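You operate a simulated robot arm through the tools that you are given. There is no shell and no other tool. Be economical: measure what you need, move in short steps, check, and stop when the job is done.

You are at the controls of a simulated two-armed robot. One attempt, no reset.

JOB
On the top of washer two, fold the cream tea towel in half.

Only the result counts: the job must be done as asked and must still hold three seconds after the hand-in. Knocking over, shifting, dropping, spilling or breaking anything else fails it. Flat cloth is picked up by pressing the open fingertips on it (5 to 10 N) and closing them slowly along it; thin cloth reads only 2 to 8 mm in the jaws.

ROBOT AND FRAMES
Two 7-joint arms with two-finger grippers on one trunk, on a base that drives. Base frame: it is fixed to the floor where the robot stands at the start and does not move with it; the origin is under the middle of the robot, x ahead of it, y to its left, z up; the surface under the hand at the start is at about z = 850. Lengths are in mm, angles in degrees, forces in N, time in s.
The left shoulder is at the start at [118, 175, 974], the right one opposite. With the tool pointing down near the work surface each hand reaches from about 100 to 900 mm from the robot's upright axis, wherever it stands, measured 20 degrees to its own side. Places, roughly: top of washer two [600, 100, 800]. Payload 2.94 kg a hand.
Tool frame (each hand has its own): the origin (TCP) lies between the finger pads and is the grasp point; the fingertips stand 30 mm ahead of it; z points along the fingers, y is the line along which they close. The gripper opens to 138 mm. The gripper's body begins 109 mm behind the TCP.
Orientation is that of the tool frame in the base frame, as a unit quaternion [x, y, z, w]. With the fingers straight down and closing along the base's y, the tool's x points along the base's -x, its y along +y and its z along -z.

CONTROLS
- The arms move only by the tool jog_arm. It takes "left_steps", "right_steps" or both (then of equal length, played together; a hand with none holds still); each is a list of rows, each a list of 7 numbers: the gripper command, from -1 (shut) to 1 (fully open), values between in proportion, then the shift along the base's x, y, z in mm, then the turn, a rotation vector about the base's x, y, z in degrees. In form: [[gripper, tx, ty, tz, wx, wy, wz], ...]. A call has 1 to 10 rows; each row shifts and turns the commanded pose from where the row before left it. Rows are played at 5 a second. More than 50 mm and 8.6 degrees between two rows, or a gripper value outside its range, and nothing of the call is played. Where a pose cannot be reached the arm comes as near as it can. A force on the tool above 40 N (or 10 N above the force at the start of the call, whichever is more), or a blocked arm, ends the call early, and 0.2 s more pass. Each finger halts on what it meets, pressing with about 40 N; the grip force reading is that of the motor and also rises with nothing between the fingers. The clock runs only during rows and for 0.2 s after the last one: add rows that do not move to give the fingers time. The reply holds the time, the measured pose of the TCP, the force on the tool along the base axes, the opening and the grip force, in the units named above and with some noise, with the torque about the TCP (base axes, N m) and any sound that the robot's microphone picked up.
- Cameras (640 x 400 px; columns grow to the right, rows downward): "scene" is now at [252.9, -8, 1411.1]; the picture's right is [-0.01, -1.00, 0.00], its down [-0.89, 0.01, -0.45] and it looks along [0.45, -0.00, -0.89] (base axes); focal length 278 px, centre (320, 200). "left" rides on the left gripper at [71, -19, -146] in its tool frame; the picture's right is [0.26, 0.96, 0.00], its down [-0.85, 0.23, -0.48] and it looks along [-0.46, 0.12, 0.88] (tool axes); focal length 280 px, centre (320, 200). "right" rides on the right gripper at [71, 19, -146] in its tool frame; the picture's right is [-0.26, 0.97, 0.00], its down [-0.85, -0.23, -0.48] and it looks along [-0.46, -0.13, 0.88] (tool axes); focal length 280 px, centre (320, 200).
- get_image(camera): a new picture of that camera. It takes no simulated time.
- move_column(by): slides the trunk up (or, below 0, down) by that many mm; the arms and the scene camera ride with it, the base frame stays. It gives what a move gives, with no picture.
- steer(legs): drives the robot by 1 to 6 legs, each [ahead, turn to the left] in mm and degrees, along the robot's own axes; the way and the turn of a leg run together, so that a leg with both is an arc; at most 1500 mm and 180 degrees a leg. The arms and the cameras ride along, it lands a little off, and it stops where it bumps. It gives what a move gives.
- pan_tilt(pan, tilt): turns the head with the scene camera to pan (to the left, within 120 degrees either way) and tilt (down, from -29 to 69), counted from straight ahead of the robot. It gives what a move gives.
- measure_at(camera, pixels): for up to 12 pixels [column, row] of the newest picture of that camera ("zoom" is the newest enlarged one), the place [x, y, z] in the base frame of the surface seen there, good to about 3 mm, but the place of the scene camera against the robot may be out by one fixed shift of up to 25 mm in any direction. It takes no simulated time.
- close_up(camera, box): a new picture of the part [left, top, right, bottom] of that camera's present view, enlarged. It takes no simulated time.
- sign_off(): hands the job in; it is judged then, once.

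Work in short steps. Measure before you move; look again where a grasp or a placing could have gone wrong, and mend it. You have 80 turns and 58 pictures in all, those below and enlarged ones among them. Open the grippers and draw the arms clear of the work before you hand the job in, unless the task says otherwise; then end with one line.

The tools are called after ">>>" as name(argument=value, ...) on one line, values as JSON. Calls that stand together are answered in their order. jog_arm: Moves the arms, as the interface text tells. Its arguments: {"type":"object","properties":{"left_steps":{"type":"array"},"right_steps":{"type":"array"}},"required":[]} The other tools are called the same way: move_column (by) slides the trunk up or down; steer (legs) drives the base; pan_tilt (pan, tilt) turns the head that bears the scene camera; get_image (camera) takes a picture; measure_at (camera, pixels) gives the place of the surface under pixels of a picture; close_up (camera, box) takes an enlarged picture of a part of a camera's view; sign_off () hands the job in.

At the start:

```text
clock: 0.0
left_tcp_pos: [530.3, 257.5, 999.9]
left_ee_rot: [0.0, 1.0, -0.001, 0.001]
left_wrist_force: [-0.5, 0.4, -0.3]
left_torque: [0.02, 0.03, -0.01]
left_gripper_width: 137.9
left_grasp_force: 0.1
right_tcp_pos: [555.2, -188.6, 985.6]
right_ee_rot: [0.0, 1.0, -0.001, 0.001]
right_wrist_force: [-0.1, 0.1, -1.0]
right_torque: [0.02, 0.01, 0.01]
right_gripper_width: 138.1
right_grasp_force: 0.1
trunk travel left (down, up): [-150.0, 584.0]
robot x, y, heading: [-1.2, 2.0, 0.3]
head pan, tilt: [-0.4, 63.4]
```

scene: 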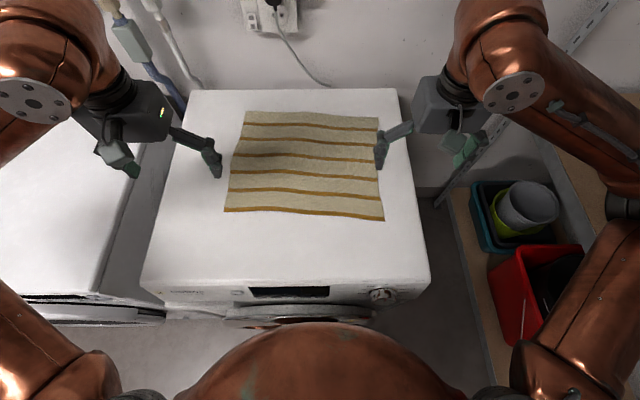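
right: 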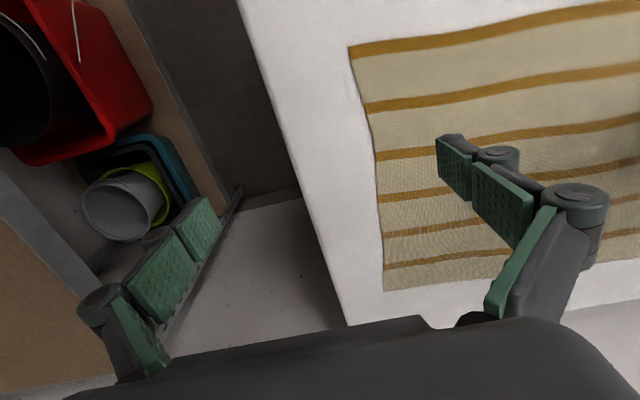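
left: 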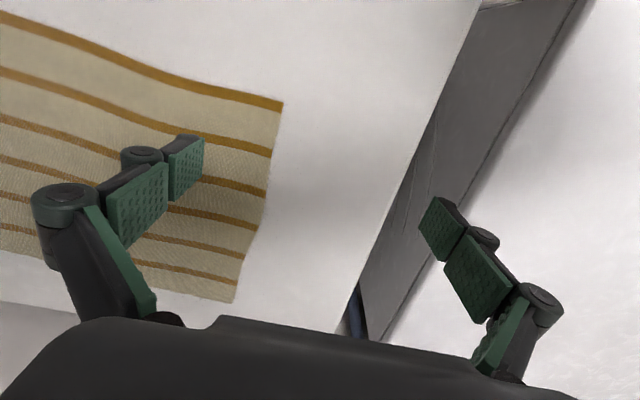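

The scene shows the towel with corners near (245,112), (378,118), (384,220) and (225,211). I measure them in the scene and in the hand cameras to find the scene camera's shift.

>>> measure_at(camera="scene", pixels=[[247, 113], [376, 119], [382, 218], [227, 209], [237, 160], [379, 168], [310, 165], [300, 212], [310, 116], [200, 230], [160, 280], [425, 282]])

>>> measure_at(camera="right", pixels=[[352, 50], [386, 288], [340, 200], [450, 40], [560, 20], [376, 155], [420, 120]])

>>> measure_at(camera="left", pixels=[[280, 105], [232, 298], [330, 150], [150, 75], [60, 40], [262, 200]])

```text
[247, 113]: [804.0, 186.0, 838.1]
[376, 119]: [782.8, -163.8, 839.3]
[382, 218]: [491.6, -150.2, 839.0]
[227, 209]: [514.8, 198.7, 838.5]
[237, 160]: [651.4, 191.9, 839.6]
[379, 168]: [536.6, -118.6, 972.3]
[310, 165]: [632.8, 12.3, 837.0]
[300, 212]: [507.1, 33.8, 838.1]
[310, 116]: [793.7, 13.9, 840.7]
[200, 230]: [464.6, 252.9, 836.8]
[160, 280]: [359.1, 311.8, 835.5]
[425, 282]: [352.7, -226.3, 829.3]
```

```text
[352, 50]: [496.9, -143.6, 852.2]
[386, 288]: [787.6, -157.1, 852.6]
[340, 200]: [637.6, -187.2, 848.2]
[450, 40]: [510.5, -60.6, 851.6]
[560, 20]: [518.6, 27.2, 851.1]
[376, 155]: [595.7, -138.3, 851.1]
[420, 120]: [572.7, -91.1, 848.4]
```

```text
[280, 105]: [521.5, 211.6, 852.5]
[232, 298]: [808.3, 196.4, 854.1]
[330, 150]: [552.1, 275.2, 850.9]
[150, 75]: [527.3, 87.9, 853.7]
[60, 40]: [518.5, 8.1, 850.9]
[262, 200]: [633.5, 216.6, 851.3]
```

The hand cameras put the top at z≈851 and the near corners at (497,-144) and (521,211), with far corners at (788,-157) and (808,196). The scene camera is about 13 mm low. I'll fold the near edge to the far edge, so I narrow the grippers and go above pinch points just inside the near corners.

>>> jog_arm(left_steps=[[-0.28, 0, 0, 0, 0, 0, -3.9], [-0.28, 0.7, -21, -10, 0, 0, 0], [-0.28, 0.7, -21, -20, 0, 0, 0], [-0.28, 0.7, -21, -20, 0, 0, 0], [-0.28, 0.7, -21, -20, 0, 0, 0], [-0.28, 0, 0, -20, 0, 0, 0], [-0.28, 0, 0, 0, 0, 0, 0]], right_steps=[[-0.28, 0, 0, 0, 0, 0, -3.9], [-0.28, -10.5, 20.4, -5, 0, 0, 0], [-0.28, -10.5, 20.4, -15, 0, 0, 0], [-0.28, -10.5, 20.4, -20, 0, 0, 0], [-0.28, -10.5, 20.4, -20, 0, 0, 0], [-0.28, 0, 0, -16, 0, 0, 0], [-0.28, 0, 0, 0, 0, 0, 0]])

>>> get_image(camera="left")

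>>> get_image(camera="right")

```text
clock: 1.6
left_tcp_pos: [533.7, 174.2, 908.9]
left_ee_rot: [0.035, 0.999, 0.001, -0.001]
left_wrist_force: [-0.4, -0.5, 0.0]
left_torque: [0.01, 0.01, 0.01]
left_gripper_width: 49.4
left_grasp_force: 0.1
right_tcp_pos: [514.0, -108.0, 914.2]
right_ee_rot: [0.034, 0.999, 0.0, 0.0]
right_wrist_force: [0.0, -0.8, -0.8]
right_torque: [0.01, 0.02, 0.01]
right_gripper_width: 49.8
right_grasp_force: 0.1
trunk travel left (down, up): [-150.0, 584.0]
robot x, y, heading: [0.7, 0.4, -0.1]
head pan, tilt: [-0.4, 63.4]
```

```text
54 pictures are left
```

left: 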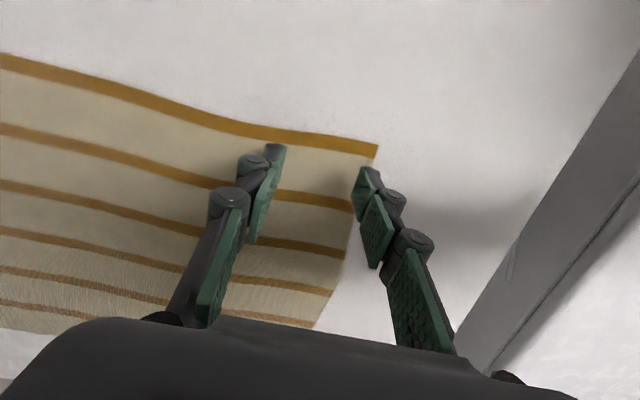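

```text
53 pictures are left
```

right: 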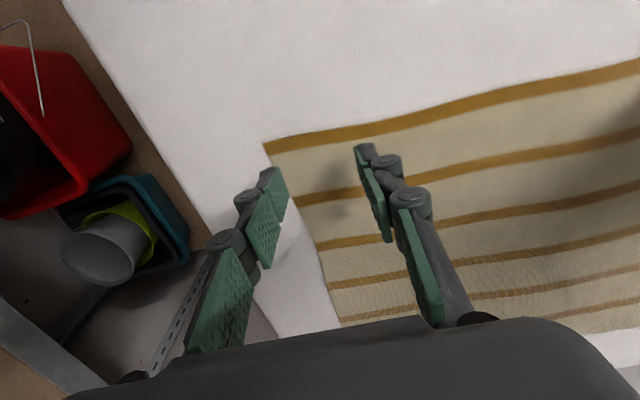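

Both fingertip pairs hover 28–33 mm above the cloth, just inside the near corners. I go down to near contact and then creep.

>>> jog_arm(left_steps=[[-0.28, 0, 0, -12, 0, 0, 0], [-0.28, 0, 0, -10, 0, 0, 0], [-0.28, 0, 0, -3, 0, 0, 0], [-0.28, 0, 0, -1.5, 0, 0, 0], [-0.28, 0, 0, 0, 0, 0, 0]], right_steps=[[-0.28, 0, 0, -16, 0, 0, 0], [-0.28, 0, 0, -12, 0, 0, 0], [-0.28, 0, 0, -3, 0, 0, 0], [-0.28, 0, 0, -1.5, 0, 0, 0], [-0.28, 0, 0, 0, 0, 0, 0]])

```text
clock: 2.8
left_tcp_pos: [533.3, 176.1, 884.1]
left_ee_rot: [0.034, 0.999, 0.0, 0.001]
left_wrist_force: [0.1, -0.6, -0.6]
left_torque: [-0.04, 0.02, 0.0]
left_gripper_width: 49.7
left_grasp_force: 0.0
right_tcp_pos: [513.0, -106.1, 876.9]
right_ee_rot: [0.033, 0.999, 0.002, 0.002]
right_wrist_force: [2.4, 1.7, 36.2]
right_torque: [0.24, 0.12, -0.03]
right_gripper_width: 54.8
right_grasp_force: 7.3
trunk travel left (down, up): [-150.0, 584.0]
robot x, y, heading: [-0.5, -2.9, -0.2]
head pan, tilt: [-0.4, 63.4]
```

The right hand presses at 36 N, too hard, while the left isn't touching yet. I raise the right and lower the left.

>>> jog_arm(left_steps=[[-0.28, 0, 0, -1.5, 0, 0, 0], [-0.28, 0, 0, -1, 0, 0, 0], [-0.28, 0, 0, 0, 0, 0, 0]], right_steps=[[-0.28, 0, 0, 1.5, 0, 0, 0], [-0.28, 0, 0, 1, 0, 0, 0], [-0.28, 0, 0, 0, 0, 0, 0]])

```text
clock: 3.6
left_tcp_pos: [533.6, 174.2, 881.5]
left_ee_rot: [0.034, 0.999, 0.0, 0.0]
left_wrist_force: [-0.2, -0.6, 0.8]
left_torque: [-0.01, 0.0, 0.0]
left_gripper_width: 49.8
left_grasp_force: 0.1
right_tcp_pos: [514.0, -108.4, 879.7]
right_ee_rot: [0.034, 0.999, 0.0, 0.0]
right_wrist_force: [0.3, 0.3, 6.4]
right_torque: [0.01, -0.01, -0.01]
right_gripper_width: 50.9
right_grasp_force: 0.0
trunk travel left (down, up): [-150.0, 584.0]
robot x, y, heading: [-0.4, 1.3, 0.1]
head pan, tilt: [-0.4, 63.4]
```

The right hand is at 6 N, which is good, and the left is just at contact. I lower the left slightly more.

>>> jog_arm(left_steps=[[-0.28, 0, 0, -1, 0, 0, 0], [-0.28, 0, 0, -0.7, 0, 0, 0], [-0.28, 0, 0, 0, 0, 0, 0]])

```text
clock: 4.4
left_tcp_pos: [533.6, 175.0, 882.1]
left_ee_rot: [0.034, 0.999, 0.0, 0.001]
left_wrist_force: [1.1, -0.6, 6.9]
left_torque: [-0.29, 0.01, 0.05]
left_gripper_width: 49.9
left_grasp_force: 0.4
right_tcp_pos: [513.5, -107.8, 879.0]
right_ee_rot: [0.034, 0.999, -0.001, 0.001]
right_wrist_force: [0.8, 0.8, 8.2]
right_torque: [0.07, -0.04, -0.02]
right_gripper_width: 51.8
right_grasp_force: 0.1
trunk travel left (down, up): [-150.0, 584.0]
robot x, y, heading: [-0.4, 1.8, -0.1]
head pan, tilt: [-0.4, 63.4]
```

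Both hands press at 7–8 N. I close slowly along the cloth.

>>> jog_arm(left_steps=[[-0.36, 0, 0, 0, 0, 0, 0], [-0.44, 0, 0, 0, 0, 0, 0], [-0.52, 0, 0, 0, 0, 0, 0], [-0.6, 0, 0, 0, 0, 0, 0], [-0.68, 0, 0, 0, 0, 0, 0], [-0.76, 0, 0, 0, 0, 0, 0], [-0.84, 0, 0, 0, 0, 0, 0], [-0.92, 0, 0, 0, 0, 0, 0], [-1, 0, 0, 0, 0, 0, 0], [-1, 0, 0, 0, 0, 0, 0]], right_steps=[[-0.36, 0, 0, 0, 0, 0, 0], [-0.44, 0, 0, 0, 0, 0, 0], [-0.52, 0, 0, 0, 0, 0, 0], [-0.6, 0, 0, 0, 0, 0, 0], [-0.68, 0, 0, 0, 0, 0, 0], [-0.76, 0, 0, 0, 0, 0, 0], [-0.84, 0, 0, 0, 0, 0, 0], [-0.92, 0, 0, 0, 0, 0, 0], [-1, 0, 0, 0, 0, 0, 0], [-1, 0, 0, 0, 0, 0, 0]])

>>> get_image(camera="scene")

>>> get_image(camera="left")

>>> get_image(camera="right")

```text
clock: 6.6
left_tcp_pos: [532.7, 174.6, 879.6]
left_ee_rot: [0.035, 0.999, 0.0, 0.001]
left_wrist_force: [0.1, -1.4, 6.9]
left_torque: [-0.28, 0.15, 0.05]
left_gripper_width: 3.7
left_grasp_force: 40.2
right_tcp_pos: [513.7, -107.1, 878.4]
right_ee_rot: [0.034, 0.999, -0.002, 0.001]
right_wrist_force: [-2.0, 0.8, 29.0]
right_torque: [0.02, 0.12, 0.01]
right_gripper_width: 3.1
right_grasp_force: 38.1
trunk travel left (down, up): [-150.0, 584.0]
robot x, y, heading: [-2.1, -2.7, 0.2]
head pan, tilt: [-0.4, 63.4]
```

```text
52 pictures are left
```

scene: 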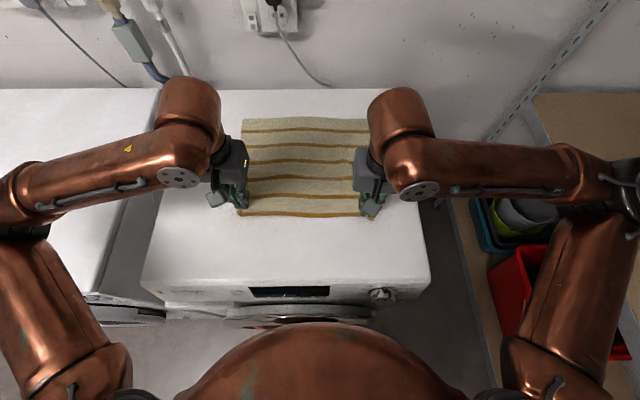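

```text
51 pictures are left
```

left: 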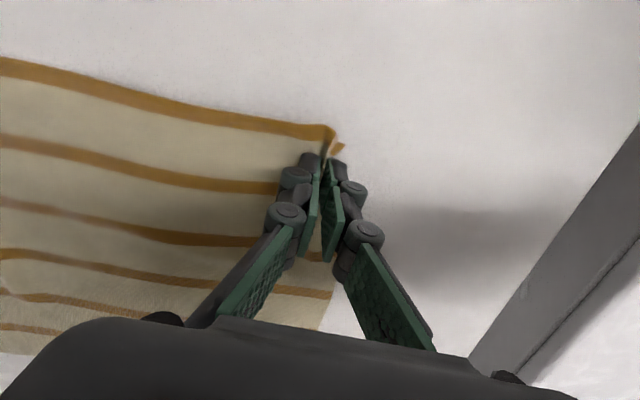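

```text
50 pictures are left
```

right: 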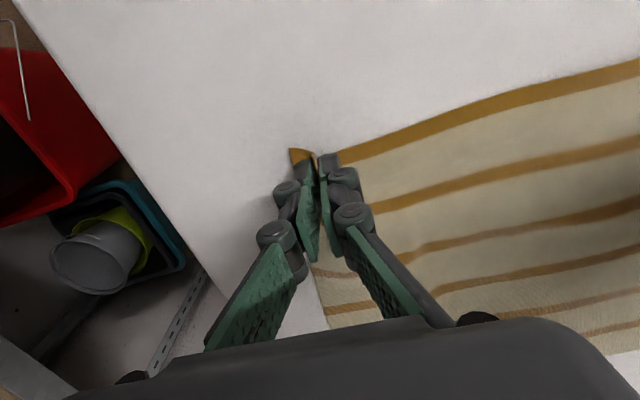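

Both jaws read 3–4 mm with a ridge pinched. I measure the wall behind the washer to check room, and lift both hands a little.

>>> jog_arm(left_steps=[[-1, 0, 0, 5, 0, 0, 0], [-1, 3, 0, 15, 0, 0, 0], [-1, 5, 0, 20, 0, 0, 0], [-1, 0, 0, 0, 0, 0, 0]], right_steps=[[-1, 0, 0, 5, 0, 0, 0], [-1, 3, 0, 15, 0, 0, 0], [-1, 5, 0, 20, 0, 0, 0], [-1, 0, 0, 0, 0, 0, 0]])

>>> measure_at(camera="scene", pixels=[[300, 95], [300, 80], [300, 50], [400, 60], [240, 70], [250, 20], [275, 20], [170, 60], [270, 95]])

>>> get_image(camera="scene")

```text
clock: 7.6
left_tcp_pos: [542.8, 175.1, 919.0]
left_ee_rot: [0.034, 0.999, 0.0, 0.0]
left_wrist_force: [-1.1, -1.8, -0.5]
left_torque: [-0.02, 0.01, 0.04]
left_gripper_width: 4.3
left_grasp_force: 29.5
right_tcp_pos: [520.7, -106.9, 919.4]
right_ee_rot: [0.035, 0.999, -0.001, 0.0]
right_wrist_force: [-0.3, -0.6, 2.9]
right_torque: [-0.12, -0.05, 0.02]
right_gripper_width: 0.4
right_grasp_force: 24.1
trunk travel left (down, up): [-150.0, 584.0]
robot x, y, heading: [-0.3, 1.6, -0.0]
head pan, tilt: [-0.4, 63.4]
```

```text
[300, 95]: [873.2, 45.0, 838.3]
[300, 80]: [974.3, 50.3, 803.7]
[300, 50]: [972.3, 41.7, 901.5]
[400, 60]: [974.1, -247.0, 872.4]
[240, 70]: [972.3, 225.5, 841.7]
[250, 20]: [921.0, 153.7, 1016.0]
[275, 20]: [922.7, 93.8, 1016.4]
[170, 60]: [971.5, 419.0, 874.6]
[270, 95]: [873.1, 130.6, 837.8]
```

```text
49 pictures are left
```

scene: 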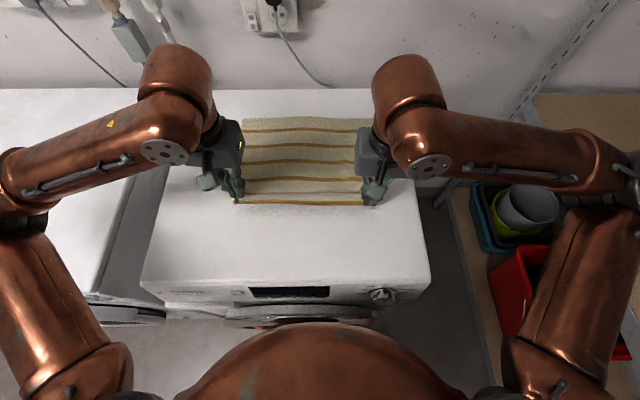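

The right pinch slipped (0.4 mm). The wall and the outlet box (x≈926) also leave little room to tilt at the far side, so I'll fold far edge to near edge instead. There the hands can lean towards the robot and lay the edge down properly. First I put the left corner back and release.

>>> jog_arm(left_steps=[[-1, -5, 0, -18, 0, 0, 0], [-1, -6, 0, -14, 0, 0, 0], [-1, 0, 0, -2, 0, 0, 0], [-0.6, 0, 0, 0, 0, 0, 0], [-0.2, 0, 0, 0, 0, 0, 0], [-0.2, 0, 0, 0, 0, 0, 0], [-0.2, 0, 0, 15, 0, 0, 0], [-0.2, 0, 0, 35, 0, 0, 0], [-0.2, 0, 0, 35, 0, 0, 0], [-0.2, 0, 0, 20, 0, 0, 0]], right_steps=[[-1, 0, 0, 20, 0, 0, 0], [-1, 0, 0, 20, 0, 0, 0], [-0.2, 0, 0, 20, 0, 0, 0], [-0.2, 0, 0, 10, 0, 0, 0], [-0.2, 0, 0, 0, 0, 0, 0], [-0.2, 0, 0, 0, 0, 0, 0], [-0.2, 0, 0, 0, 0, 0, 0], [-0.2, 0, 0, 0, 0, 0, 0], [-0.2, 0, 0, 0, 0, 0, 0], [-0.2, 0, 0, 0, 0, 0, 0]])

>>> get_image(camera="left")

>>> get_image(camera="right")

```text
clock: 9.8
left_tcp_pos: [532.2, 173.2, 992.3]
left_ee_rot: [0.033, 0.999, -0.001, 0.0]
left_wrist_force: [0.2, 0.9, 0.1]
left_torque: [-0.01, 0.01, 0.02]
left_gripper_width: 55.0
left_grasp_force: 0.0
right_tcp_pos: [521.9, -106.6, 990.9]
right_ee_rot: [0.034, 0.999, 0.0, 0.0]
right_wrist_force: [0.0, 0.0, 0.3]
right_torque: [-0.01, 0.0, 0.02]
right_gripper_width: 55.3
right_grasp_force: 0.1
trunk travel left (down, up): [-150.0, 584.0]
robot x, y, heading: [-0.9, -1.2, 0.1]
head pan, tilt: [-0.4, 63.4]
```

```text
48 pictures are left
```

left: 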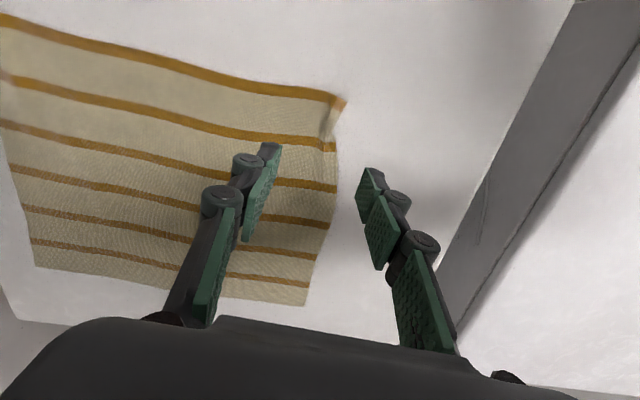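

```text
47 pictures are left
```

right: 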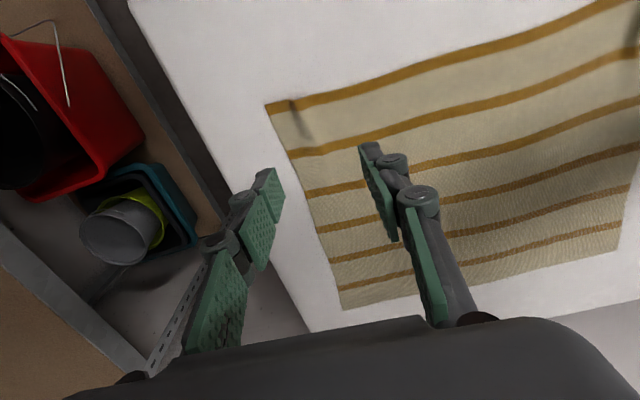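

The towel still lies in place with small wrinkles at the near corners. I measure all the corners anew from both hand pictures.

>>> measure_at(camera="left", pixels=[[303, 302], [341, 107], [38, 263], [328, 130], [250, 90]])

>>> measure_at(camera="right", pixels=[[345, 306], [270, 109], [616, 248], [300, 125], [335, 92]])

```text
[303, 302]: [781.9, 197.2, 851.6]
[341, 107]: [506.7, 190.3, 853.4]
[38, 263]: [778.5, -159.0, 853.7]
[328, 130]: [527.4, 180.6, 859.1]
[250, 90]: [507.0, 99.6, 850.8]
```

```text
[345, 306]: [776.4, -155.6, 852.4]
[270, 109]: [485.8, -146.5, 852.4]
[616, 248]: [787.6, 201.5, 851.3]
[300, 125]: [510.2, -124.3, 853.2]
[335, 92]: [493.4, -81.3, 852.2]
```

The towel has shifted about 12 mm nearer; its corners are now FL (784,199), FR (777,-157), NL (507,195), NR (486,-147). I move above pinch points at (772,159) and (767,-117).

>>> jog_arm(left_steps=[[-0.13, 40, -2.3, 0, 0, 0, 2.8], [-0.13, 40, -2.3, 0, 0, 0, 0], [-0.13, 40, -2.3, -10, 0, 0, 0], [-0.13, 40, -2.3, -20, 0, 0, 0], [-0.13, 40, -2.3, -20, 0, 0, 0], [-0.13, 40, -2.3, -20, 0, 0, 0], [-0.13, 0, 0, -17, 0, 0, 0], [-0.13, 0, 0, 0, 0, 0, 0]], right_steps=[[-0.13, 41, -1.7, 0, 0, 0, 2.8], [-0.13, 41, -1.7, 0, 0, 0, 0], [-0.13, 41, -1.7, -10, 0, 0, 0], [-0.13, 41, -1.7, -20, 0, 0, 0], [-0.13, 41, -1.7, -20, 0, 0, 0], [-0.13, 40, -1.7, -20, 0, 0, 0], [-0.13, 0, 0, -16, 0, 0, 0], [-0.13, 0, 0, 0, 0, 0, 0]])

>>> get_image(camera="left")

>>> get_image(camera="right")

>>> get_image(camera="scene")

```text
clock: 11.6
left_tcp_pos: [821.2, 209.8, 891.8]
left_ee_rot: [-0.072, 0.996, -0.042, -0.04]
left_wrist_force: [-1.5, 0.8, -0.2]
left_torque: [-0.16, 0.0, 0.02]
left_gripper_width: 60.2
left_grasp_force: 0.0
right_tcp_pos: [820.6, -165.0, 890.9]
right_ee_rot: [0.087, 0.994, 0.041, -0.042]
right_wrist_force: [-0.6, -0.4, -0.9]
right_torque: [0.18, 0.02, -0.01]
right_gripper_width: 60.1
right_grasp_force: 0.0
trunk travel left (down, up): [-150.0, 584.0]
robot x, y, heading: [0.7, -0.8, -0.0]
head pan, tilt: [-0.4, 63.4]
stopped in row 8 (left hand): the arm was blocked; the commanded pose is now the measured one
```

```text
46 pictures are left
```

left: 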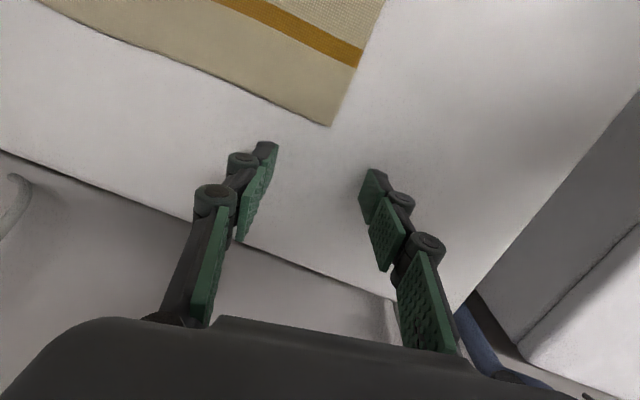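

```text
45 pictures are left
```

right: 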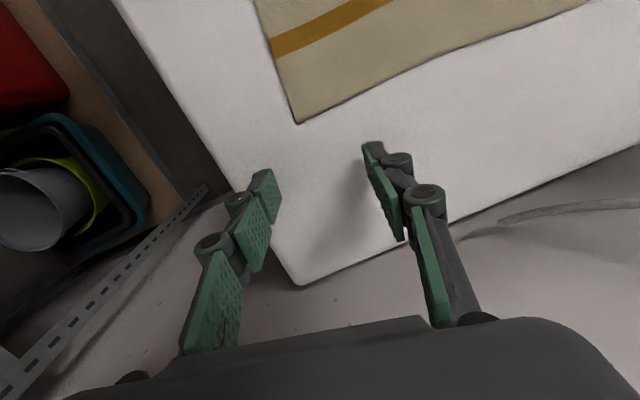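

```text
44 pictures are left
```

scene: 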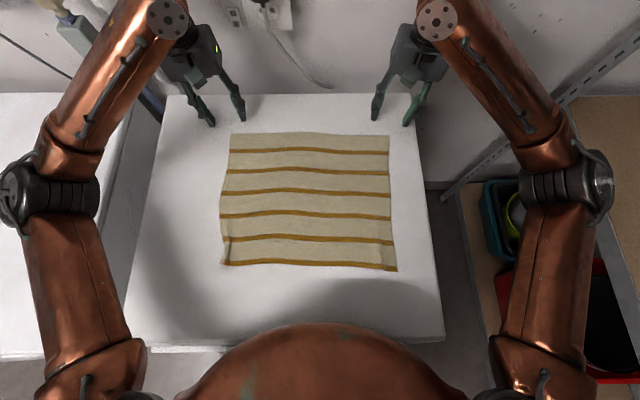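

Both hands ended about 50 mm beyond the command and the left was reported blocked, and the scene view has changed (towel far edge now at row ≈133). I measure where things are before moving.

>>> measure_at(camera="scene", pixels=[[232, 137], [386, 140], [394, 268], [226, 262], [300, 100], [300, 150], [320, 60], [430, 320], [140, 330]])

>>> measure_at(camera="left", pixels=[[328, 122], [355, 65], [180, 215], [200, 120]])

>>> measure_at(camera="right", pixels=[[300, 120], [275, 50], [297, 280], [500, 40]])

```text
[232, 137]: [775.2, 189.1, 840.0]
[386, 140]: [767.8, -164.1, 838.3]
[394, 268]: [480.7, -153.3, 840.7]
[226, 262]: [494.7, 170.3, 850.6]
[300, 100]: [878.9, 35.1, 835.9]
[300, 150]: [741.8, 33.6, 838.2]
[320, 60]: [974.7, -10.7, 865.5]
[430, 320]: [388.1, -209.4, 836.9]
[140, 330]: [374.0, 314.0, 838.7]
```

```text
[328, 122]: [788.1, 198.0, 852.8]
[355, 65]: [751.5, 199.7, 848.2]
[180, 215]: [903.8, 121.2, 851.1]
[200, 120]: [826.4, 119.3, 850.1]
```

```text
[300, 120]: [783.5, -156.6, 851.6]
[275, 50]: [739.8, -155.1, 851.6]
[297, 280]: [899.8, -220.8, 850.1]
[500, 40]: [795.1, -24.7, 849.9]
```

The washer, towel and wall are unmoved; only the robot's own posture differs. I play a still row to see whether it is steady.

>>> jog_arm(left_steps=[[-0.13, 0, 0, 0, 0, 0, 0], [-0.13, 0, 0, 0, 0, 0, 0]], right_steps=[[-0.13, 0, 0, 0, 0, 0, 0], [-0.13, 0, 0, 0, 0, 0, 0]])

>>> get_image(camera="scene")

```text
clock: 11.9
left_tcp_pos: [756.9, 245.8, 964.2]
left_ee_rot: [-0.114, 0.988, -0.1, -0.015]
left_wrist_force: [-0.6, -1.8, -0.8]
left_torque: [0.31, -0.08, 0.02]
left_gripper_width: 60.0
left_grasp_force: 0.0
right_tcp_pos: [758.0, -209.0, 972.3]
right_ee_rot: [0.132, 0.986, 0.105, -0.017]
right_wrist_force: [-0.5, 2.0, -0.7]
right_torque: [-0.23, -0.06, -0.03]
right_gripper_width: 60.2
right_grasp_force: 0.2
trunk travel left (down, up): [-150.0, 584.0]
robot x, y, heading: [4.5, 0.8, 0.1]
head pan, tilt: [-0.4, 63.4]
stopped in row 1 (left hand): the arm was blocked; the commanded pose is now the measured one
```

```text
43 pictures are left
```

scene: 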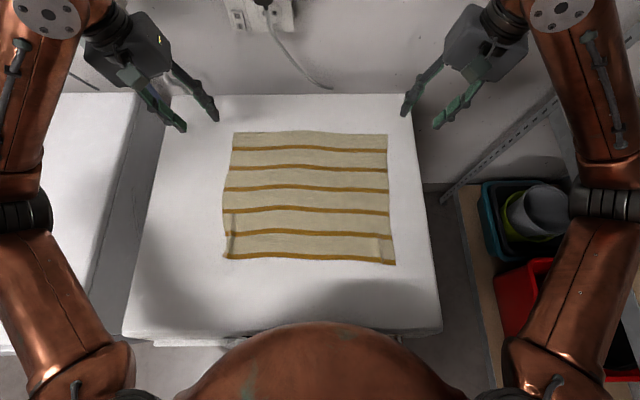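

The robot is still swinging, with the hands now 70 mm higher. I wait for it to settle.

>>> jog_arm(left_steps=[[-0.13, 0, 0, 0, 0, 0, 0], [-0.13, 0, 0, 0, 0, 0, 0], [-0.13, 0, 0, 0, 0, 0, 0], [-0.13, 0, 0, 0, 0, 0, 0]], right_steps=[[-0.13, 0, 0, 0, 0, 0, 0], [-0.13, 0, 0, 0, 0, 0, 0], [-0.13, 0, 0, 0, 0, 0, 0], [-0.13, 0, 0, 0, 0, 0, 0]])

```text
clock: 12.2
left_tcp_pos: [626.4, 261.2, 1039.5]
left_ee_rot: [-0.14, 0.982, -0.116, 0.041]
left_wrist_force: [0.4, -1.1, -1.4]
left_torque: [0.12, 0.14, -0.01]
left_gripper_width: 59.9
left_grasp_force: 0.1
right_tcp_pos: [628.6, -221.7, 1042.6]
right_ee_rot: [0.151, 0.98, 0.122, 0.034]
right_wrist_force: [2.8, 2.4, -3.4]
right_torque: [-0.1, 0.14, 0.04]
right_gripper_width: 60.1
right_grasp_force: 0.0
trunk travel left (down, up): [-150.0, 584.0]
robot x, y, heading: [5.5, -0.6, -0.1]
head pan, tilt: [-0.4, 63.4]
stopped in row 1 (left hand): the arm was blocked; the commanded pose is now the measured one
```

>>> jog_arm(left_steps=[[-0.13, 0, 0, 0, 0, 0, 0], [-0.13, 0, 0, 0, 0, 0, 0], [-0.13, 0, 0, 0, 0, 0, 0], [-0.13, 0, 0, 0, 0, 0, 0]], right_steps=[[-0.13, 0, 0, 0, 0, 0, 0], [-0.13, 0, 0, 0, 0, 0, 0], [-0.13, 0, 0, 0, 0, 0, 0], [-0.13, 0, 0, 0, 0, 0, 0]])

>>> get_image(camera="scene")

```text
clock: 12.6
left_tcp_pos: [589.2, 246.9, 1046.8]
left_ee_rot: [-0.108, 0.986, -0.103, 0.068]
left_wrist_force: [1.8, 0.3, 0.5]
left_torque: [0.05, 0.21, -0.04]
left_gripper_width: 60.1
left_grasp_force: 0.1
right_tcp_pos: [590.6, -207.9, 1050.4]
right_ee_rot: [0.125, 0.984, 0.108, 0.064]
right_wrist_force: [1.3, -0.6, 0.9]
right_torque: [-0.01, 0.23, 0.05]
right_gripper_width: 60.1
right_grasp_force: 0.1
trunk travel left (down, up): [-150.0, 584.0]
robot x, y, heading: [1.5, -2.2, 0.2]
head pan, tilt: [-0.4, 63.4]
stopped in row 1 (left hand): the arm was blocked; the commanded pose is now the measured one
```

```text
42 pictures are left
```

scene: 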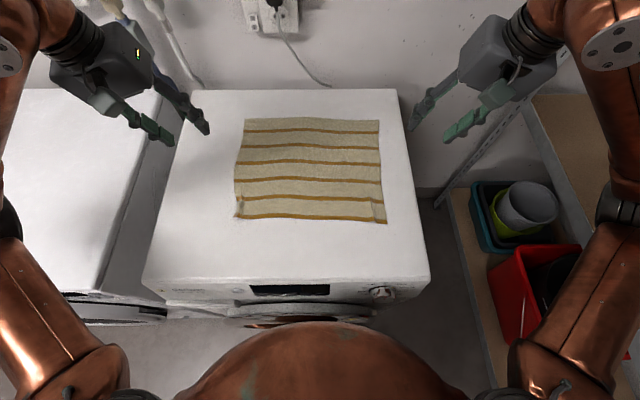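

The robot had rocked forward from the quick reach and has now rocked back to its upright pose. I wait once more, then I'll use slow moves.

>>> jog_arm(left_steps=[[-0.13, 0, 0, 0, 0, 0, 0], [-0.13, 0, 0, 0, 0, 0, 0], [-0.13, 0, 0, 0, 0, 0, 0], [-0.13, 0, 0, 0, 0, 0, 0], [-0.13, 0, 0, 0, 0, 0, 0]], right_steps=[[-0.13, 0, 0, 0, 0, 0, 0], [-0.13, 0, 0, 0, 0, 0, 0], [-0.13, 0, 0, 0, 0, 0, 0], [-0.13, 0, 0, 0, 0, 0, 0], [-0.13, 0, 0, 0, 0, 0, 0]])

```text
clock: 13.4
left_tcp_pos: [582.1, 255.9, 1051.5]
left_ee_rot: [-0.142, 0.981, -0.099, 0.09]
left_wrist_force: [-0.5, 1.6, -0.1]
left_torque: [-0.09, 0.01, -0.03]
left_gripper_width: 60.2
left_grasp_force: 0.1
right_tcp_pos: [585.4, -221.3, 1056.8]
right_ee_rot: [0.154, 0.978, 0.108, 0.086]
right_wrist_force: [0.1, -1.0, -0.7]
right_torque: [0.08, -0.01, 0.03]
right_gripper_width: 60.1
right_grasp_force: 0.1
trunk travel left (down, up): [-150.0, 584.0]
robot x, y, heading: [3.0, -2.3, 0.2]
head pan, tilt: [-0.4, 63.4]
stopped in row 4 (right hand): the arm was blocked; the commanded pose is now the measured one
```

The robot is settled. To see if it could stand closer, I measure the belly's forward extent and the washer's front face.

>>> get_image(camera="scene")

>>> measure_at(camera="scene", pixels=[[320, 330], [320, 360], [320, 390], [290, 318], [450, 320], [200, 330], [160, 350], [380, 318], [250, 320]])

```text
41 pictures are left
```

scene: 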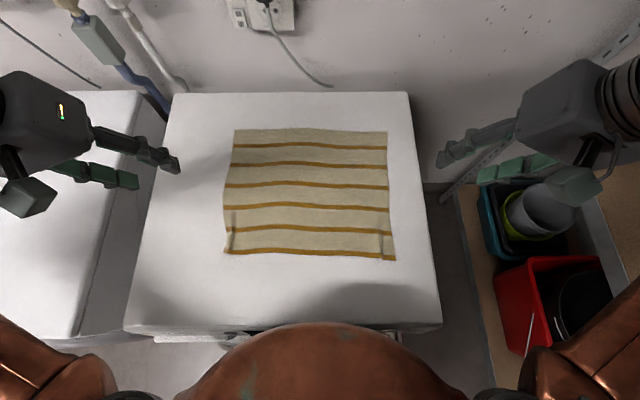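

```text
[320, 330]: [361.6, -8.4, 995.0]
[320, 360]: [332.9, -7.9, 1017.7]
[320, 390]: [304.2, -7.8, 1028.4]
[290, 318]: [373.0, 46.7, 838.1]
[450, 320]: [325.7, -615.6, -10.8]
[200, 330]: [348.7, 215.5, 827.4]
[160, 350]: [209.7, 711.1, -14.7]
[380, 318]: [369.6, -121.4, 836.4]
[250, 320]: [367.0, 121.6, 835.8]
```

The picture shows the robot rocking forward again, so it's still oscillating. I hold still longer.

>>> jog_arm(left_steps=[[-0.13, 0, 0, 0, 0, 0, 0], [-0.13, 0, 0, 0, 0, 0, 0], [-0.13, 0, 0, 0, 0, 0, 0], [-0.13, 0, 0, 0, 0, 0, 0], [-0.13, 0, 0, 0, 0, 0, 0], [-0.13, 0, 0, 0, 0, 0, 0], [-0.13, 0, 0, 0, 0, 0, 0], [-0.13, 0, 0, 0, 0, 0, 0]], right_steps=[[-0.13, 0, 0, 0, 0, 0, 0], [-0.13, 0, 0, 0, 0, 0, 0], [-0.13, 0, 0, 0, 0, 0, 0], [-0.13, 0, 0, 0, 0, 0, 0], [-0.13, 0, 0, 0, 0, 0, 0], [-0.13, 0, 0, 0, 0, 0, 0], [-0.13, 0, 0, 0, 0, 0, 0], [-0.13, 0, 0, 0, 0, 0, 0]])

>>> get_image(camera="scene")

```text
clock: 13.8
left_tcp_pos: [508.2, 260.3, 1087.1]
left_ee_rot: [-0.173, 0.962, -0.106, 0.181]
left_wrist_force: [3.0, -1.1, -0.9]
left_torque: [0.02, 0.09, -0.04]
left_gripper_width: 60.0
left_grasp_force: 0.0
right_tcp_pos: [508.7, -232.8, 1103.4]
right_ee_rot: [0.18, 0.956, 0.127, 0.194]
right_wrist_force: [0.8, 0.1, -0.8]
right_torque: [0.06, -0.01, 0.04]
right_gripper_width: 60.3
right_grasp_force: 0.0
trunk travel left (down, up): [-150.0, 584.0]
robot x, y, heading: [-0.1, -0.7, 0.2]
head pan, tilt: [-0.4, 63.4]
stopped in row 1 (left hand): the arm was blocked; the commanded pose is now the measured one
```

```text
40 pictures are left
```

scene: 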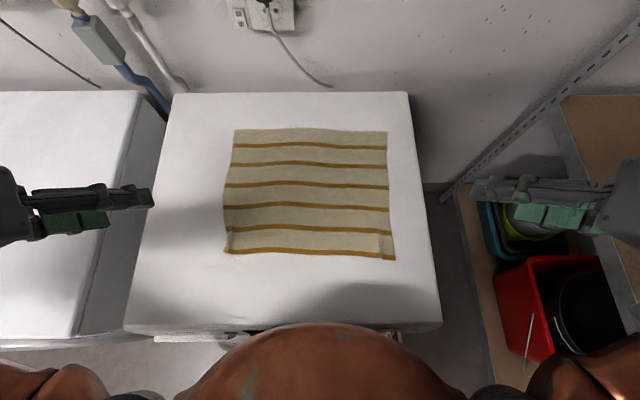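

The hands drift back while the body stays leaned. I let time pass with a harmless head command at the same angles, and watch the readings.

>>> pan_tilt(pan=0, tilt=63)

>>> get_image(camera="scene")

```text
clock: 14.4
left_tcp_pos: [480.8, 257.5, 1087.1]
left_ee_rot: [-0.142, 0.974, -0.11, 0.141]
left_wrist_force: [3.6, 0.0, -1.7]
left_torque: [-0.03, 0.39, -0.06]
left_gripper_width: 60.2
left_grasp_force: 0.0
right_tcp_pos: [484.8, -223.4, 1092.0]
right_ee_rot: [0.152, 0.972, 0.118, 0.134]
right_wrist_force: [3.6, 0.3, -2.3]
right_torque: [0.06, 0.38, 0.08]
right_gripper_width: 60.3
right_grasp_force: 0.1
trunk travel left (down, up): [-150.0, 584.0]
robot x, y, heading: [0.3, 2.0, 0.1]
head pan, tilt: [0.0, 63.0]
```

```text
39 pictures are left
```

scene: 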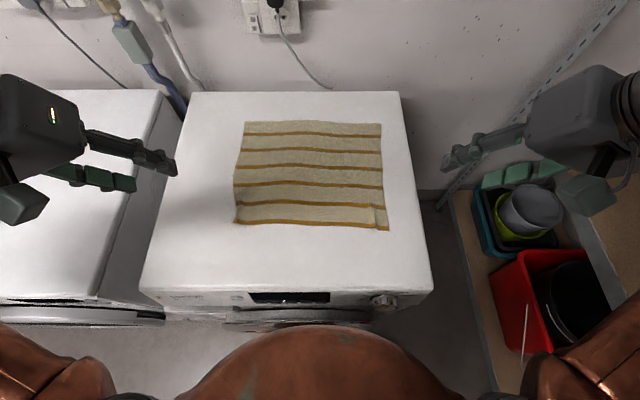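

It's rocking back again. I pass more time.

>>> pan_tilt(pan=0, tilt=62)

>>> pan_tilt(pan=0, tilt=63)

>>> pan_tilt(pan=0, tilt=62)

>>> pan_tilt(pan=0, tilt=63)

>>> get_image(camera="scene")

```text
clock: 15.0
left_tcp_pos: [510.8, 262.5, 1086.0]
left_ee_rot: [-0.168, 0.965, -0.103, 0.172]
left_wrist_force: [0.7, -0.5, 0.0]
left_torque: [0.0, -0.07, 0.03]
left_gripper_width: 59.8
left_grasp_force: 0.1
right_tcp_pos: [517.4, -228.8, 1090.6]
right_ee_rot: [0.177, 0.963, 0.119, 0.167]
right_wrist_force: [0.8, -0.3, 0.5]
right_torque: [0.05, -0.06, -0.01]
right_gripper_width: 60.0
right_grasp_force: 0.0
trunk travel left (down, up): [-150.0, 584.0]
robot x, y, heading: [3.8, -2.0, -0.0]
head pan, tilt: [0.0, 62.0]
```

```text
clock: 15.6
left_tcp_pos: [432.4, 259.5, 1111.8]
left_ee_rot: [-0.141, 0.969, -0.113, 0.168]
left_wrist_force: [-0.1, 1.0, 5.3]
left_torque: [-0.02, 0.22, -0.09]
left_gripper_width: 60.4
left_grasp_force: 0.1
right_tcp_pos: [436.5, -224.9, 1115.0]
right_ee_rot: [0.149, 0.968, 0.122, 0.163]
right_wrist_force: [-0.2, -1.1, 5.0]
right_torque: [0.01, 0.15, 0.04]
right_gripper_width: 60.0
right_grasp_force: 0.0
trunk travel left (down, up): [-150.0, 584.0]
robot x, y, heading: [-0.2, 0.9, 0.1]
head pan, tilt: [0.0, 63.0]
```

```text
clock: 16.2
left_tcp_pos: [499.2, 258.4, 1082.6]
left_ee_rot: [-0.146, 0.974, -0.105, 0.136]
left_wrist_force: [-1.6, -0.4, 0.0]
left_torque: [0.01, -0.2, 0.05]
left_gripper_width: 59.9
left_grasp_force: 0.2
right_tcp_pos: [503.9, -225.1, 1085.8]
right_ee_rot: [0.155, 0.972, 0.114, 0.132]
right_wrist_force: [-0.7, -0.2, -1.3]
right_torque: [0.04, -0.19, -0.04]
right_gripper_width: 59.9
right_grasp_force: 0.0
trunk travel left (down, up): [-150.0, 584.0]
robot x, y, heading: [4.5, 3.0, 0.2]
head pan, tilt: [0.0, 62.0]
```

```text
clock: 16.8
left_tcp_pos: [441.5, 260.1, 1107.8]
left_ee_rot: [-0.142, 0.969, -0.114, 0.164]
left_wrist_force: [-1.2, 1.5, 4.2]
left_torque: [-0.01, -0.04, -0.04]
left_gripper_width: 60.1
left_grasp_force: 0.1
right_tcp_pos: [446.1, -223.7, 1113.2]
right_ee_rot: [0.15, 0.968, 0.123, 0.16]
right_wrist_force: [-0.2, -1.4, 4.1]
right_torque: [-0.03, -0.02, 0.0]
right_gripper_width: 60.5
right_grasp_force: 0.1
trunk travel left (down, up): [-150.0, 584.0]
robot x, y, heading: [-2.2, -1.8, 0.4]
head pan, tilt: [0.0, 63.0]
```

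```text
38 pictures are left
```

scene: 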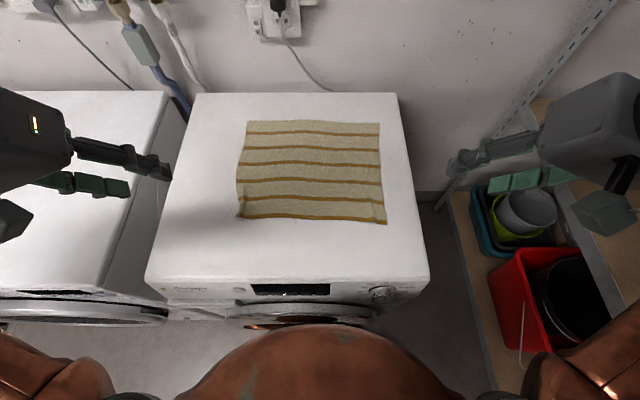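

The rocking is damping down. I keep passing time.

>>> pan_tilt(pan=0, tilt=63)

>>> pan_tilt(pan=0, tilt=63)

>>> pan_tilt(pan=0, tilt=63)

>>> pan_tilt(pan=0, tilt=63)

```text
clock: 17.4
left_tcp_pos: [488.4, 258.1, 1087.3]
left_ee_rot: [-0.145, 0.973, -0.109, 0.14]
left_wrist_force: [-0.7, -0.1, -1.2]
left_torque: [0.04, -0.08, 0.02]
left_gripper_width: 60.1
left_grasp_force: 0.1
right_tcp_pos: [492.1, -223.2, 1093.5]
right_ee_rot: [0.153, 0.972, 0.118, 0.137]
right_wrist_force: [-0.9, 0.2, -0.4]
right_torque: [0.02, -0.05, 0.0]
right_gripper_width: 60.2
right_grasp_force: 0.0
trunk travel left (down, up): [-150.0, 584.0]
robot x, y, heading: [2.4, -2.4, 0.3]
head pan, tilt: [0.0, 63.0]
```

```text
clock: 18.0
left_tcp_pos: [483.7, 260.0, 1088.6]
left_ee_rot: [-0.143, 0.973, -0.111, 0.141]
left_wrist_force: [1.5, 0.1, -1.5]
left_torque: [0.01, 0.09, -0.05]
left_gripper_width: 60.0
left_grasp_force: 0.0
right_tcp_pos: [488.0, -223.2, 1094.0]
right_ee_rot: [0.151, 0.972, 0.119, 0.136]
right_wrist_force: [1.3, -0.5, -1.0]
right_torque: [0.0, 0.18, 0.02]
right_gripper_width: 59.8
right_grasp_force: 0.1
trunk travel left (down, up): [-150.0, 584.0]
robot x, y, heading: [0.7, -4.0, -0.1]
head pan, tilt: [0.0, 63.0]
```

```text
clock: 18.6
left_tcp_pos: [459.8, 258.1, 1100.5]
left_ee_rot: [-0.142, 0.971, -0.113, 0.155]
left_wrist_force: [-1.4, -0.4, 0.9]
left_torque: [0.01, -0.15, 0.05]
left_gripper_width: 60.0
left_grasp_force: 0.0
right_tcp_pos: [465.1, -224.5, 1106.2]
right_ee_rot: [0.151, 0.969, 0.122, 0.151]
right_wrist_force: [-1.6, 0.0, 0.8]
right_torque: [-0.04, -0.13, -0.02]
right_gripper_width: 60.0
right_grasp_force: 0.0
trunk travel left (down, up): [-150.0, 584.0]
robot x, y, heading: [-1.2, -1.2, 0.3]
head pan, tilt: [0.0, 63.0]
```

```text
clock: 19.2
left_tcp_pos: [470.4, 259.3, 1096.1]
left_ee_rot: [-0.143, 0.972, -0.112, 0.15]
left_wrist_force: [-0.3, 0.4, 1.0]
left_torque: [0.0, -0.08, 0.02]
left_gripper_width: 60.0
left_grasp_force: 0.1
right_tcp_pos: [475.7, -221.9, 1101.4]
right_ee_rot: [0.151, 0.97, 0.121, 0.144]
right_wrist_force: [-0.7, 0.7, 0.7]
right_torque: [0.0, -0.05, -0.01]
right_gripper_width: 59.7
right_grasp_force: 0.0
trunk travel left (down, up): [-150.0, 584.0]
robot x, y, heading: [1.2, 2.9, 0.1]
head pan, tilt: [0.0, 63.0]
```

The robot has settled, so I conclude that two arms reaching far quickly tips it. I'll work one arm at a time and slowly: the left takes the far-left corner first while the right stays back. I straighten both hands and begin moving the left ahead slowly.

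>>> jog_arm(left_steps=[[-0.13, 4, -4, -3, 1.62, 2.17, -2.07], [-0.13, 8, -8, -5, 1.62, 2.17, -2.07], [-0.13, 10, -10, -8, 1.62, 2.17, -2.07], [-0.13, 10, -10, -8, 1.62, 2.17, -2.07], [-0.13, 10, -10, -8, 1.62, 2.17, -2.07], [-0.13, 10, -10, -8, 1.62, 2.17, -2.07], [-0.13, 10, -10, -8, 1.62, 2.17, -2.07], [-0.13, 10, -10, -8, 1.62, 2.17, -2.07], [-0.13, 8, -8, -6, 0, 0, 0], [-0.13, 4, -4, -3, 0, 0, 0]], right_steps=[[-0.13, 0, 0, 0, -1.75, 2.08, 2.18], [-0.13, 0, 0, 0, -1.75, 2.08, 2.18], [-0.13, 0, 0, 0, -1.75, 2.08, 2.18], [-0.13, 0, 0, 0, -1.75, 2.08, 2.18], [-0.13, 0, 0, 0, -1.75, 2.08, 2.18], [-0.13, 0, 0, 0, -1.75, 2.08, 2.18], [-0.13, 0, 0, 0, -1.75, 2.08, 2.18], [-0.13, 0, 0, 0, -1.75, 2.08, 2.18], [-0.13, 0, 0, 0, 0, 0, 0], [-0.13, 0, 0, 0, 0, 0, 0]])

```text
clock: 21.4
left_tcp_pos: [560.5, 175.5, 1027.1]
left_ee_rot: [0.0, 1.0, 0.0, -0.005]
left_wrist_force: [-0.3, -0.4, 0.5]
left_torque: [0.01, 0.01, 0.01]
left_gripper_width: 59.7
left_grasp_force: 0.0
right_tcp_pos: [480.9, -224.5, 1098.2]
right_ee_rot: [0.001, 1.0, -0.002, -0.004]
right_wrist_force: [0.1, -0.8, -0.6]
right_torque: [0.04, 0.0, -0.05]
right_gripper_width: 60.0
right_grasp_force: 0.1
trunk travel left (down, up): [-150.0, 584.0]
robot x, y, heading: [-0.2, 0.3, 0.1]
head pan, tilt: [0.0, 63.0]
```

Steady and upright. I continue slowly ahead with the left hand and draw the right back a bit as counterweight.

>>> jog_arm(left_steps=[[-0.13, 5, -1, -3, 0, 0, 0], [-0.13, 10, -1, -5, 0, 0, 0], [-0.13, 13, -1, -6, 0, 0, 0], [-0.13, 13, -1, -6, 0, 0, 0], [-0.13, 13, -1, -6, 0, 0, 0], [-0.13, 13, -1, -6, 0, 0, 0], [-0.13, 13, -1, -6, 0, 0, 0], [-0.13, 13, -1, -6, 0, 0, 0], [-0.13, 10, -1, -5, 0, 0, 0], [-0.13, 5, -1, -3, 0, 0, 0]], right_steps=[[-0.13, -3, 0, 0, 0, 0, 0], [-0.13, -8, 0, 0, 0, 0, 0], [-0.13, -10, 0, 0, 0, 0, 0], [-0.13, -10, 0, 0, 0, 0, 0], [-0.13, -10, 0, 0, 0, 0, 0], [-0.13, -10, 0, 0, 0, 0, 0], [-0.13, -10, 0, 0, 0, 0, 0], [-0.13, -10, 0, 0, 0, 0, 0], [-0.13, -8, 0, 0, 0, 0, 0], [-0.13, -4, 0, 0, 0, 0, 0]])

```text
clock: 23.6
left_tcp_pos: [669.0, 163.1, 977.2]
left_ee_rot: [-0.001, 1.0, 0.001, -0.005]
left_wrist_force: [-0.5, 0.5, -0.4]
left_torque: [-0.03, 0.03, 0.0]
left_gripper_width: 60.0
left_grasp_force: 0.0
right_tcp_pos: [399.4, -224.0, 1098.7]
right_ee_rot: [0.002, 1.0, -0.001, -0.003]
right_wrist_force: [0.1, -0.1, 0.3]
right_torque: [0.0, -0.02, -0.02]
right_gripper_width: 59.8
right_grasp_force: 0.0
trunk travel left (down, up): [-150.0, 584.0]
robot x, y, heading: [-1.8, 0.1, 0.4]
head pan, tilt: [0.0, 63.0]
```

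Still steady. I go the last 103 mm to above the far-left pinch point.

>>> jog_arm(left_steps=[[-0.13, 5, 0, -3, 0, 0, 0], [-0.13, 10, 0, -5, 0, 0, 0], [-0.13, 13, 0, -7, 0, 0, 0], [-0.13, 13, 0, -7, 0, 0, 0], [-0.13, 13, 0, -7, 0, 0, 0], [-0.13, 13, -1, -7, 0, 0, 0], [-0.13, 13, -1, -7, 0, 0, 0], [-0.13, 13, -1, -7, 0, 0, 0], [-0.13, 7, 0, -5, 0, 0, 0], [-0.13, 3, 0, -3, 0, 0, 0]])

>>> get_image(camera="left")

```text
clock: 25.8
left_tcp_pos: [772.6, 160.7, 917.7]
left_ee_rot: [0.0, 1.0, 0.001, -0.005]
left_wrist_force: [0.8, 0.6, -0.6]
left_torque: [-0.01, 0.0, -0.03]
left_gripper_width: 59.9
left_grasp_force: 0.1
right_tcp_pos: [398.0, -224.8, 1097.2]
right_ee_rot: [0.001, 1.0, -0.002, -0.003]
right_wrist_force: [-0.2, 0.1, 0.1]
right_torque: [-0.03, 0.0, -0.03]
right_gripper_width: 60.0
right_grasp_force: 0.0
trunk travel left (down, up): [-150.0, 584.0]
robot x, y, heading: [-1.2, -0.3, -0.1]
head pan, tilt: [0.0, 63.0]
```

```text
37 pictures are left
```

left: 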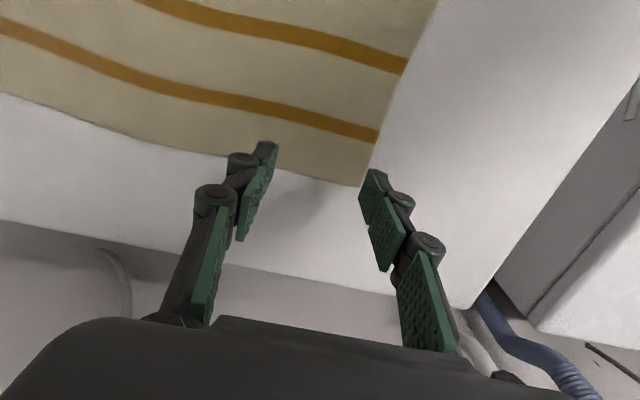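

Arrived steadily. I measure the corner and edge from this closer view, e.g. corner (362,184) and edge (300,172).

>>> measure_at(camera="left", pixels=[[361, 182], [320, 176], [290, 165], [200, 150], [376, 138], [150, 135]])

```text
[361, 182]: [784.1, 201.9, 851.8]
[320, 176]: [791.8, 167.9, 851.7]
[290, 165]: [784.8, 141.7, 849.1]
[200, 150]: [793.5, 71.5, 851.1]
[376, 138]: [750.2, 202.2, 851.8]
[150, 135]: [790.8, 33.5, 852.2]
```

The edge is at x≈788 around y=160. I shift 4 mm ahead and go down to just above contact.

>>> jog_arm(left_steps=[[-0.13, 2, 0, -6, 0, 0, 0], [-0.13, 2, 0, -10, 0, 0, 0], [-0.13, 0, 0, -10, 0, 0, 0], [-0.13, 0, 0, -5, 0, 0, 0], [-0.13, 0, 0, -3, 0, 0, 0], [-0.13, 0, 0, 0, 0, 0, 0]])

```text
clock: 27.2
left_tcp_pos: [774.8, 162.0, 883.7]
left_ee_rot: [0.0, 1.0, 0.001, -0.005]
left_wrist_force: [0.3, -0.1, 0.2]
left_torque: [0.02, 0.01, 0.02]
left_gripper_width: 59.7
left_grasp_force: 0.1
right_tcp_pos: [398.3, -224.5, 1097.6]
right_ee_rot: [0.001, 1.0, -0.001, -0.004]
right_wrist_force: [-1.0, 0.2, 0.5]
right_torque: [-0.02, 0.01, 0.01]
right_gripper_width: 59.9
right_grasp_force: 0.1
trunk travel left (down, up): [-150.0, 584.0]
robot x, y, heading: [1.6, 0.3, 0.2]
head pan, tilt: [0.0, 63.0]
```

Just above contact with zero force. I creep down 4 mm.

>>> jog_arm(left_steps=[[-0.13, 0, 0, -1.3, 0, 0, 0], [-0.13, 0, 0, -1.3, 0, 0, 0], [-0.13, 0, 0, -1.2, 0, 0, 0], [-0.13, 0, 0, 0, 0, 0, 0]])

```text
clock: 28.2
left_tcp_pos: [775.2, 161.2, 880.2]
left_ee_rot: [0.0, 1.0, 0.001, -0.004]
left_wrist_force: [0.3, 0.1, 7.1]
left_torque: [-0.1, -0.05, -0.02]
left_gripper_width: 60.3
left_grasp_force: 0.0
right_tcp_pos: [399.1, -223.5, 1098.2]
right_ee_rot: [0.001, 1.0, -0.001, -0.002]
right_wrist_force: [0.3, 0.3, 0.1]
right_torque: [-0.03, 0.01, 0.0]
right_gripper_width: 60.1
right_grasp_force: 0.0
trunk travel left (down, up): [-150.0, 584.0]
robot x, y, heading: [3.7, 0.5, 0.7]
head pan, tilt: [0.0, 63.0]
```

Pressing at 7 N. I close slowly.

>>> jog_arm(left_steps=[[-0.22, 0, 0, 0, 0, 0, 0], [-0.32, 0, 0, 0, 0, 0, 0], [-0.42, 0, 0, 0, 0, 0, 0], [-0.52, 0, 0, 0, 0, 0, 0], [-0.62, 0, 0, 0, 0, 0, 0], [-0.72, 0, 0, 0, 0, 0, 0], [-0.82, 0, 0, 0, 0, 0, 0], [-0.92, 0, 0, 0, 0, 0, 0], [-1, 0, 0, 0, 0, 0, 0], [-1, 0, 0, 0, 0, 0, 0]])

>>> get_image(camera="left")

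```text
clock: 30.4
left_tcp_pos: [775.3, 161.1, 879.1]
left_ee_rot: [0.0, 1.0, 0.001, -0.005]
left_wrist_force: [0.1, 1.0, 6.8]
left_torque: [-0.08, 0.06, 0.03]
left_gripper_width: 4.7
left_grasp_force: 40.8
right_tcp_pos: [399.2, -224.1, 1097.9]
right_ee_rot: [0.0, 1.0, -0.001, -0.003]
right_wrist_force: [-0.4, 0.0, -0.7]
right_torque: [-0.02, -0.01, -0.02]
right_gripper_width: 60.1
right_grasp_force: 0.1
trunk travel left (down, up): [-150.0, 584.0]
robot x, y, heading: [0.1, 0.5, 0.2]
head pan, tilt: [0.0, 63.0]
```

```text
36 pictures are left
```

left: 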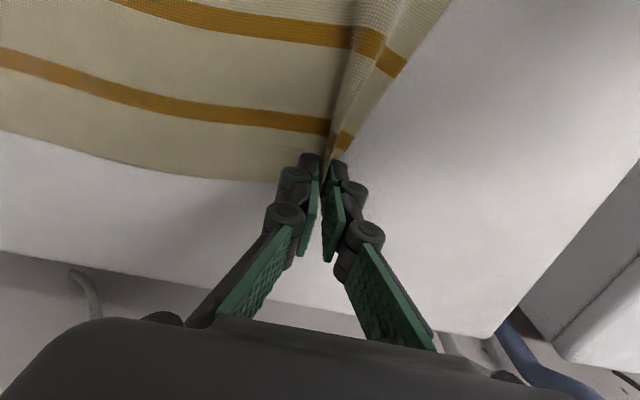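

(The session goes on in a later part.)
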